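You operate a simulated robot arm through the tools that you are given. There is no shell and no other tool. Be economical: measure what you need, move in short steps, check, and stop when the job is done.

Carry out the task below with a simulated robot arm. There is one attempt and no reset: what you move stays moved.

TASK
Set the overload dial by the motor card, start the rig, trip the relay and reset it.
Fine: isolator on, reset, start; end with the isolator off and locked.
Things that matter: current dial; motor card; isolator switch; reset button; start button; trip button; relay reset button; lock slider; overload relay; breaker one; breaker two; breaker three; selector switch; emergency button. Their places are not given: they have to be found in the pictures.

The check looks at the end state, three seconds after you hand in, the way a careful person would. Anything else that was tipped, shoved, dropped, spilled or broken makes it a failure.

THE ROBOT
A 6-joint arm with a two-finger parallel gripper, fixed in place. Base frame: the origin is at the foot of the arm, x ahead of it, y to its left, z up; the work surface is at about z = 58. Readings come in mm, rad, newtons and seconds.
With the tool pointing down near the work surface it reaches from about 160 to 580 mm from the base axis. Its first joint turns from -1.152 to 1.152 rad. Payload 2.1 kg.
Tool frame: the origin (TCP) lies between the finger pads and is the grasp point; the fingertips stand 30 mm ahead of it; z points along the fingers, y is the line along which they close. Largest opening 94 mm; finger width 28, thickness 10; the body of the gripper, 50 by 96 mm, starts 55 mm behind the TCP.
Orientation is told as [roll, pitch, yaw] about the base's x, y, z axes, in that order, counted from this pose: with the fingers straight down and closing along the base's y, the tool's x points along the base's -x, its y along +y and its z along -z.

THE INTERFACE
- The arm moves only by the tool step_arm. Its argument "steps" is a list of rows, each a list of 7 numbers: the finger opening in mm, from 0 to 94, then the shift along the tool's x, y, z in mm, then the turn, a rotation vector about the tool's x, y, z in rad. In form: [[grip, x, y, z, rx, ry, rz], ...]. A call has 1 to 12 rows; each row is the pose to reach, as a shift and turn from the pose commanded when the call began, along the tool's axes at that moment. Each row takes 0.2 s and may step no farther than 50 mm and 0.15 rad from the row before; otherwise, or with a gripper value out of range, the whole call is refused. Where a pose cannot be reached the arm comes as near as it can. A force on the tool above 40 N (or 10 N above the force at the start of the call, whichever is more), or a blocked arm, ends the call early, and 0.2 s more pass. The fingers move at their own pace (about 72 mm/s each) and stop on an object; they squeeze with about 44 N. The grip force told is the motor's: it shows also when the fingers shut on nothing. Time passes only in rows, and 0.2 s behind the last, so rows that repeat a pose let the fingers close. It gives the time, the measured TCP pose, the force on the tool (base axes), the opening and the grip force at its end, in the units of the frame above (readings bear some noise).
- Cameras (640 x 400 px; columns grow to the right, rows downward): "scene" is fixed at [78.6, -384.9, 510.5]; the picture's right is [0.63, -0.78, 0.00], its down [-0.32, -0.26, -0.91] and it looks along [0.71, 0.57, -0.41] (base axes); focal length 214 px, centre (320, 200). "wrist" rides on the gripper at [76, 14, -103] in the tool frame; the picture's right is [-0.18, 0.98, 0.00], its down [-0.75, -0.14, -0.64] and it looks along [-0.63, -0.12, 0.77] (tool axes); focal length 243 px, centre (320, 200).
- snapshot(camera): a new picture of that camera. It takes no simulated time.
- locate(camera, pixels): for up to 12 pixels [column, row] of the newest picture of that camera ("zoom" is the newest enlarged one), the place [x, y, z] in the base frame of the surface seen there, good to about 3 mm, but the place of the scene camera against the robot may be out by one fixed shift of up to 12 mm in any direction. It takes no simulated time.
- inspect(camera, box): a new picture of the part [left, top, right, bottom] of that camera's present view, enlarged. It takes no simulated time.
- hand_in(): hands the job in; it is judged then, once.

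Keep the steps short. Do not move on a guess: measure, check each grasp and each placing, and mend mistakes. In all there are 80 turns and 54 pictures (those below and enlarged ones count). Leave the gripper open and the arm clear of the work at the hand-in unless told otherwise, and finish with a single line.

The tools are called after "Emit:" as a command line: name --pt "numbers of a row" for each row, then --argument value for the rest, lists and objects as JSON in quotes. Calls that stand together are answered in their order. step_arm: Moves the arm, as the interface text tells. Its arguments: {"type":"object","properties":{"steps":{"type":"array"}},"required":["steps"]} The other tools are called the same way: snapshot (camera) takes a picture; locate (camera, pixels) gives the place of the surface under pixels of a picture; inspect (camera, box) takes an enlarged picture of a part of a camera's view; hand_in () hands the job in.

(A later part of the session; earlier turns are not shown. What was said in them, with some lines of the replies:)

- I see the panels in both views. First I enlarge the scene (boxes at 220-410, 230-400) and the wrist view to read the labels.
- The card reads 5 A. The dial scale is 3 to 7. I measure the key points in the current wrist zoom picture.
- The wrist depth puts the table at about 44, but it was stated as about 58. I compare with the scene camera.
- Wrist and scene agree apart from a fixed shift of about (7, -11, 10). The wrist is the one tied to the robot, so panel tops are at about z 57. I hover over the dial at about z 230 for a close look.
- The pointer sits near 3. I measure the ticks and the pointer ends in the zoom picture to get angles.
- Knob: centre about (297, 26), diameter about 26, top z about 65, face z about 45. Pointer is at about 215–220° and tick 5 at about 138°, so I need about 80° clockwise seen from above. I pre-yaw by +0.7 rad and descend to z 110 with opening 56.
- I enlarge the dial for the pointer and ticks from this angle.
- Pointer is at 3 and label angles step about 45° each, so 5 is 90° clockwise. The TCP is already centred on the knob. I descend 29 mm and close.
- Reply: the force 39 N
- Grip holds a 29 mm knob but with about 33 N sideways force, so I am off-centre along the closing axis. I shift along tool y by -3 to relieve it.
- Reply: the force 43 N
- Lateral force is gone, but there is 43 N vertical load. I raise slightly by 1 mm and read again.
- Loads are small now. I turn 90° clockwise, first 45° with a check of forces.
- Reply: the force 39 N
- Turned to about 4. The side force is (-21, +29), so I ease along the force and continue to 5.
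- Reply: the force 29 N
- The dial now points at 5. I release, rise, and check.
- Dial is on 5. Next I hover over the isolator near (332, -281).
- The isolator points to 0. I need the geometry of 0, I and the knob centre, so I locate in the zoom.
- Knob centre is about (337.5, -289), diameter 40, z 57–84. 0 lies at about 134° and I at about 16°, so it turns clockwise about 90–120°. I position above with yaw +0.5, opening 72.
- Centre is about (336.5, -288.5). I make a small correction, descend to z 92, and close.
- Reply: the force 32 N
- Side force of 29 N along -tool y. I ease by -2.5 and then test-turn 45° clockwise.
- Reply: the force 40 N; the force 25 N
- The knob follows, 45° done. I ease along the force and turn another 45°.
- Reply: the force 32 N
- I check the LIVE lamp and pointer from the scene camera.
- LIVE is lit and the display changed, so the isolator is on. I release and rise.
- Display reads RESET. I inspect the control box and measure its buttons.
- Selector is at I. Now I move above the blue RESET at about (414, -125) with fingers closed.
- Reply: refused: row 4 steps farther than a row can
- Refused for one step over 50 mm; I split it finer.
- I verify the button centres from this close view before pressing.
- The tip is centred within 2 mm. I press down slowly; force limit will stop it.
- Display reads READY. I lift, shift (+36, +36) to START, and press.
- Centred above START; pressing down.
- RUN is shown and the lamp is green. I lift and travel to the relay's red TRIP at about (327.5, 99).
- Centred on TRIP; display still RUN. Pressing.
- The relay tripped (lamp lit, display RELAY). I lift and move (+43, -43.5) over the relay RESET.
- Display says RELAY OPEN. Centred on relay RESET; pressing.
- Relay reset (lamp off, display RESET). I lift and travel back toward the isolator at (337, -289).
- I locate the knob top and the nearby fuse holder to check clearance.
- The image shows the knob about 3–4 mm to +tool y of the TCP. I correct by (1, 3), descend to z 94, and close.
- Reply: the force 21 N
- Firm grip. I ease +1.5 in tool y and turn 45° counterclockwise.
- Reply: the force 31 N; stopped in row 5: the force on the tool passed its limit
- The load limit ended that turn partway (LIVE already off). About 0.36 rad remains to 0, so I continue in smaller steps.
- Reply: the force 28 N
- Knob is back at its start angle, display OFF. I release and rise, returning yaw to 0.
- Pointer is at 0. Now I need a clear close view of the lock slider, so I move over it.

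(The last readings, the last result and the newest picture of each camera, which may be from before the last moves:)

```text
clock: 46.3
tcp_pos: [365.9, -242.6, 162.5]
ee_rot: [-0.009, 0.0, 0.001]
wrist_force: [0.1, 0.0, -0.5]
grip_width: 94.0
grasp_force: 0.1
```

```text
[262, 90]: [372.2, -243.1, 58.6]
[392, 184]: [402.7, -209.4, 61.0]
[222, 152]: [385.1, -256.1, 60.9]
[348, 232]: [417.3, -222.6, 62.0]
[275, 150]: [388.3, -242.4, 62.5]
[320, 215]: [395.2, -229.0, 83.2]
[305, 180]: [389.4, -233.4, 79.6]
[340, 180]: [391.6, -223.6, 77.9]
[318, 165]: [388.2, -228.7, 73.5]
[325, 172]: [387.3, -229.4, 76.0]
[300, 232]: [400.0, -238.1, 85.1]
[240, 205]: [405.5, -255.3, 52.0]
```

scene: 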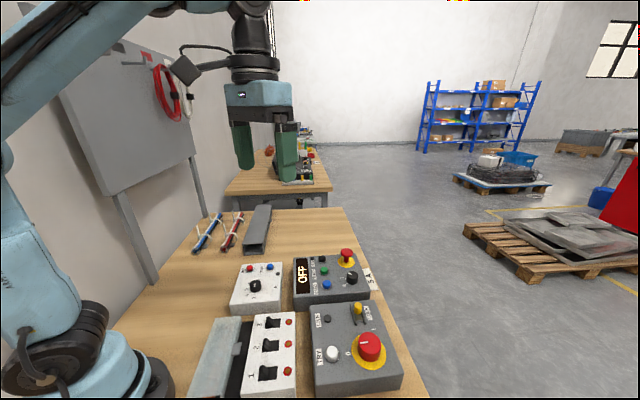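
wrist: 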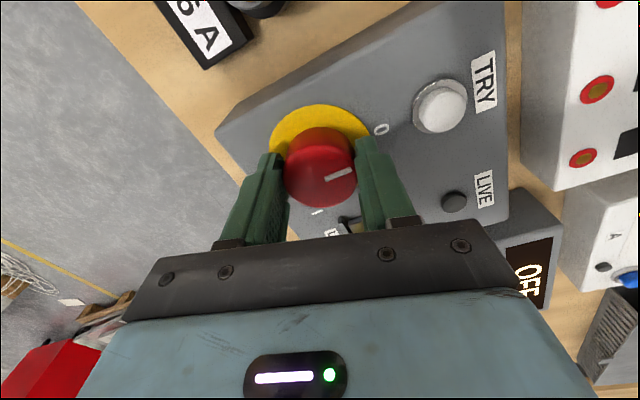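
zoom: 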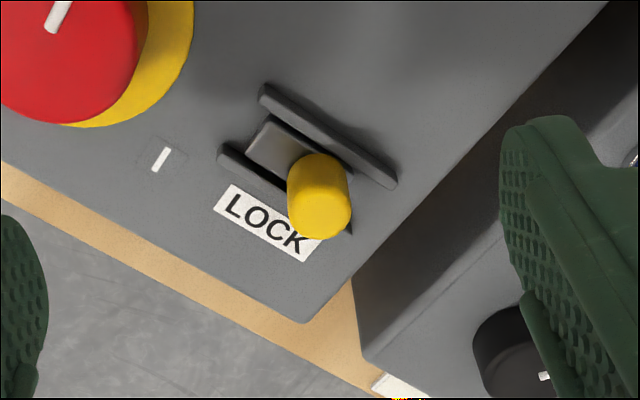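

The yellow post is at about (393, -230), top z 85, in rails (45 mm long) that run along the 45° direction. I set the closing axis along the rails (yaw -0.785) above the post, opening 40.

Emit:
step_arm --pt "60 -9 4 0 0 0 0.13" --pt "40 -18 8 0 0 0 0.26" --pt "40 -27.5 12.5 0 0 0 0.4" --pt "40 -27.5 12.5 10 0 0 0.53" --pt "40 -27.5 12.5 25 0 0 0.66" --pt "40 -27.5 12.5 36 0 0 0.785" --pt "40 -27.5 12.5 36 0 0 0.785"

Emit:
snapshot --camera "wrist"

```text
clock: 47.9
tcp_pos: [393.5, -229.0, 125.2]
ee_rot: [-0.007, -0.004, -0.787]
wrist_force: [0.5, 0.4, 0.4]
grip_width: 39.9
grasp_force: 0.0
```

```text
18 pictures are left
```

wrist: 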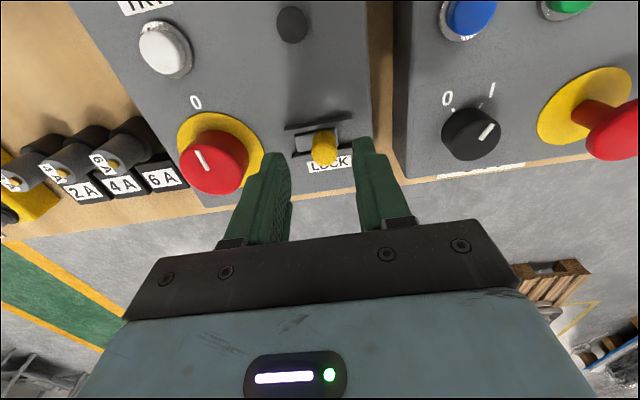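

The post is between the fingers (px 323, 150). I descend 28 mm and close.

Emit:
step_arm --pt "40 0 2 14 0 0 0" --pt "40 0 2 28 0 0 0" --pt "20 0 2 28 0 0 0" --pt "8 0 2 28 0 0 0" --pt "8 0 2 28 0 0 0"

Emit:
inspect --camera "wrist" --box '[240, 80, 400, 220]'

```text
clock: 49.1
tcp_pos: [394.2, -227.9, 97.5]
ee_rot: [-0.007, -0.006, -0.785]
wrist_force: [-0.8, 1.0, -3.5]
grip_width: 17.3
grasp_force: 45.5
```

```text
2.86 times, centred on (320, 150) of wrist
```

zoom: 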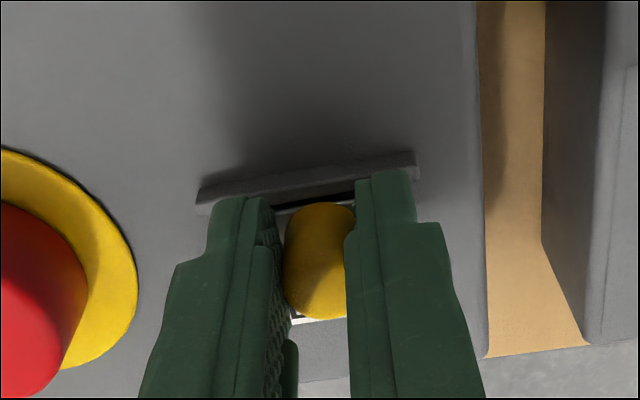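

Post gripped (17 mm), no side load. I slide it toward the isolator (-tool y) in small steps.

Emit:
step_arm --pt "8 0 -3 0 0 0 0" --pt "8 0 -6 0 0 0 0" --pt "8 0 -9 0 0 0 0" --pt "8 0 -12 0 0 0 0" --pt "8 0 -12 0 0 0 0"

Emit:
inspect --camera "wrist" --box '[240, 80, 400, 220]'

```text
clock: 50.3
tcp_pos: [386.0, -236.7, 98.1]
ee_rot: [-0.007, -0.004, -0.786]
wrist_force: [-5.0, 6.4, -37.3]
grip_width: 17.1
grasp_force: 45.3
```

```text
2.86 times, centred on (320, 150) of wrist
```

zoom: 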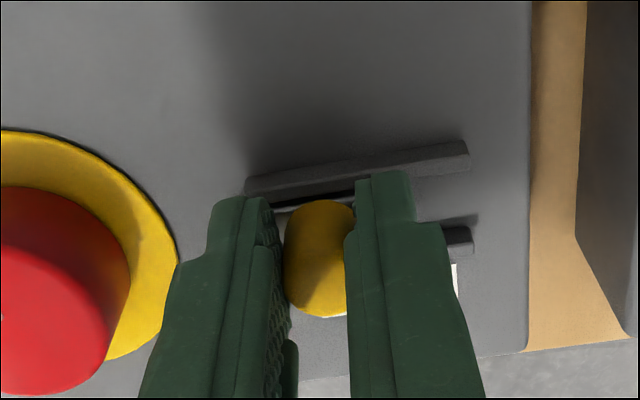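

It slides toward the isolator. I continue until it stops, easing the vertical load.

Emit:
step_arm --pt "8 0 -2 0.7 0 0 0" --pt "8 0 -4 0.7 0 0 0" --pt "8 0 -6 0.7 0 0 0" --pt "8 0 -8 0.7 0 0 0" --pt "8 0 -10 0.7 0 0 0" --pt "8 0 -10 0.7 0 0 0"

Emit:
inspect --camera "wrist" --box '[240, 80, 400, 220]'

```text
clock: 51.7
tcp_pos: [379.1, -243.2, 97.7]
ee_rot: [-0.007, -0.005, -0.785]
wrist_force: [-7.7, 8.5, 38.9]
grip_width: 17.1
grasp_force: 45.0
```

```text
2.86 times, centred on (320, 150) of wrist
```

zoom: 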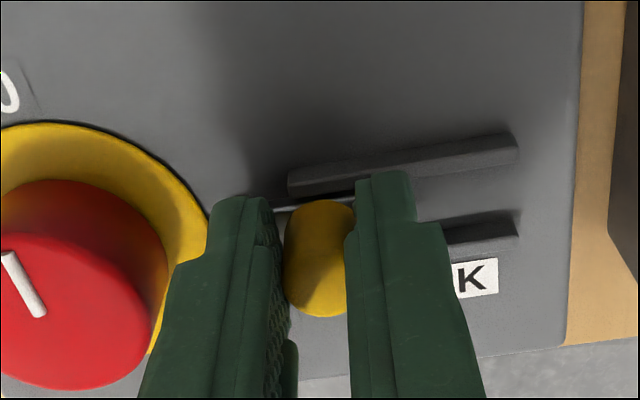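

Moved 22 mm with no stop yet. I relieve the vertical load and continue in small steps.

Emit:
step_arm --pt "8 0 0 -0.5 0 0 0" --pt "8 0 -2 -0.5 0 0 0" --pt "8 0 -4 -0.5 0 0 0" --pt "8 0 -6 -0.5 0 0 0" --pt "8 0 -6 -0.5 0 0 0"

Emit:
inspect --camera "wrist" --box '[240, 80, 400, 220]'

```text
clock: 52.9
tcp_pos: [377.8, -243.5, 97.0]
ee_rot: [0.008, -0.005, -0.779]
wrist_force: [25.7, 29.3, 3.3]
grip_width: 17.4
grasp_force: 44.9
```

```text
2.86 times, centred on (320, 150) of wrist
```

zoom: 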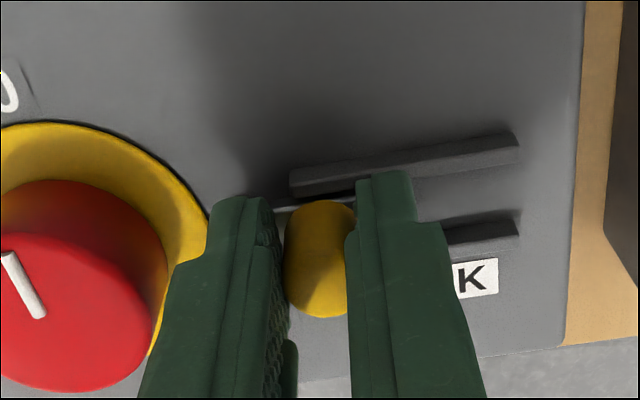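

The slider has hit its end stop (39 N resisting, no motion). I relieve, open, and rise.

Emit:
step_arm --pt "8 0 4 0 0 0 0" --pt "32 0 4 0 0 0 0" --pt "32 0 4 0 0 0 0" --pt "32 0 4 -30 0 0 0" --pt "32 0 4 -65 0 0 -0.1" --pt "50 0 4 -100 0 0 -0.24" --pt "70 0 4 -130 0 0 -0.38" --pt "94 0 4 -130 0 0 -0.5" --pt "94 0 4 -130 0 0 -0.64" --pt "94 0 4 -130 0 0 -0.785"

Emit:
snapshot --camera "wrist"

Emit:
inspect --camera "wrist" --box '[230, 50, 420, 185]'

```text
clock: 55.1
tcp_pos: [378.8, -245.5, 226.9]
ee_rot: [-0.009, 0.001, 0.005]
wrist_force: [0.4, -0.6, 0.6]
grip_width: 94.0
grasp_force: 0.0
```

```text
13 pictures are left
```

wrist: 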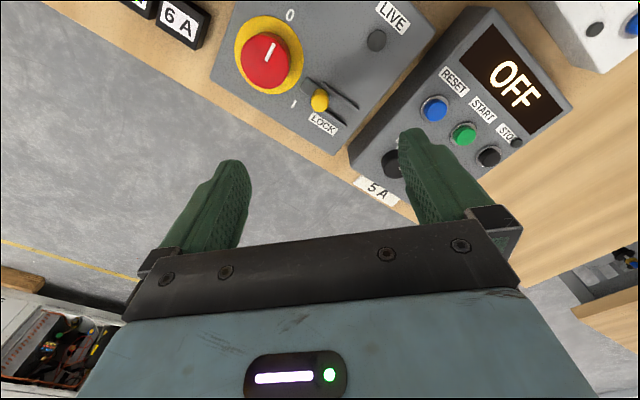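

```text
2.96 times, centred on (325, 118) of wrist
```

zoom: 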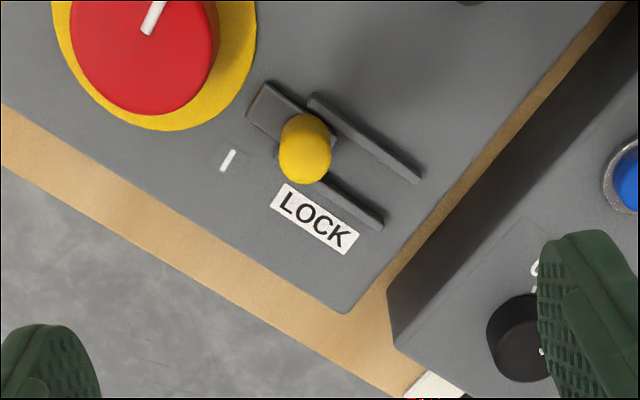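

The tongue now reaches the isolator: locked, at 0, display OFF. I raise the arm clear and check everything once.

Emit:
step_arm --pt "94 10 30 -40 0 0 0" --pt "94 30 60 -75 0 0 0" --pt "94 50 90 -105 0 0 0" --pt "94 70 120 -135 0 0 0" --pt "94 95 148 -165 0 0 0" --pt "94 95 148 -190 0 0 0" --pt "94 95 148 -190 0 0 0"

Emit:
inspect --camera "scene" --box '[220, 235, 420, 400]'

Emit:
inspect --camera "wrist" --box '[190, 0, 470, 205]'

```text
refused: row 1 steps farther than a row can; nothing moved
```

```text
2.42 times, centred on (320, 318) of scene
```

zoom: 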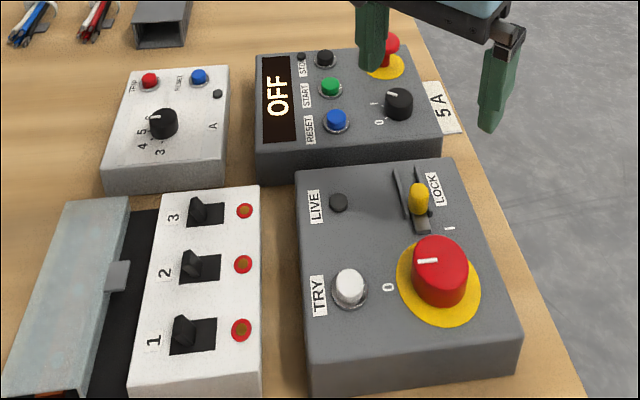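

```text
1.95 times, centred on (330, 102) of wrist
```

zoom: 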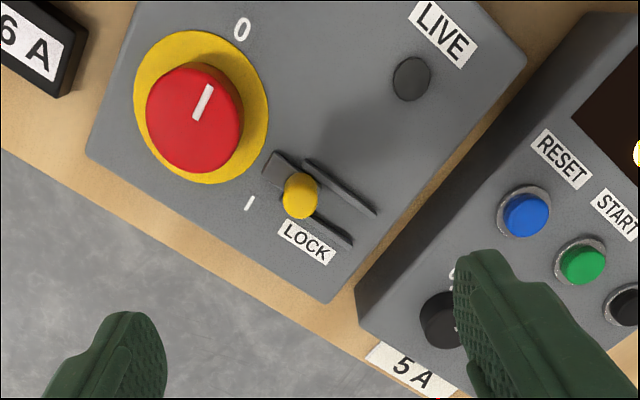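

Everything looks right and nothing else has moved. I raise the arm straight up, clear of the work.

Emit:
step_arm --pt "94 0 0 -40 0 0 0" --pt "94 0 0 -80 0 0 0" --pt "94 20 30 -110 0 0 0" --pt "94 40 60 -140 0 0 0" --pt "94 60 90 -165 0 0 0" --pt "94 60 90 -165 0 0 0"

Emit:
snapshot --camera "wrist"

```text
clock: 56.5
tcp_pos: [320.8, -150.1, 386.8]
ee_rot: [-0.009, 0.0, 0.001]
wrist_force: [0.7, 0.6, 1.0]
grip_width: 94.1
grasp_force: 0.0
```

```text
9 pictures are left
```

wrist: 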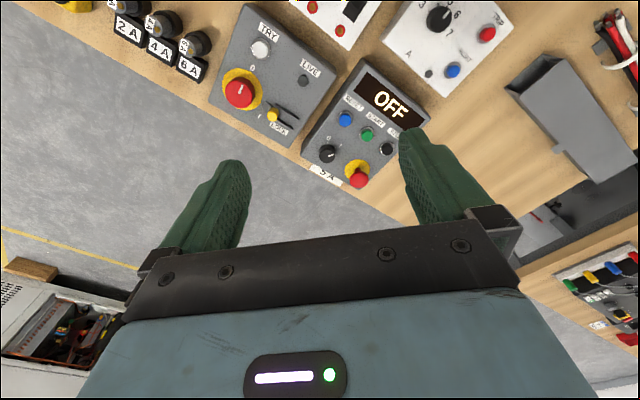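

The arm is clear, the gripper is open, and all states are as wanted. I hand in.

Emit:
hand_in

```text
The job is handed in.
```

Job handed in: overload dial set to 5 A, rig started, relay tripped and reset, isolator off and locked, gripper open and arm clear.
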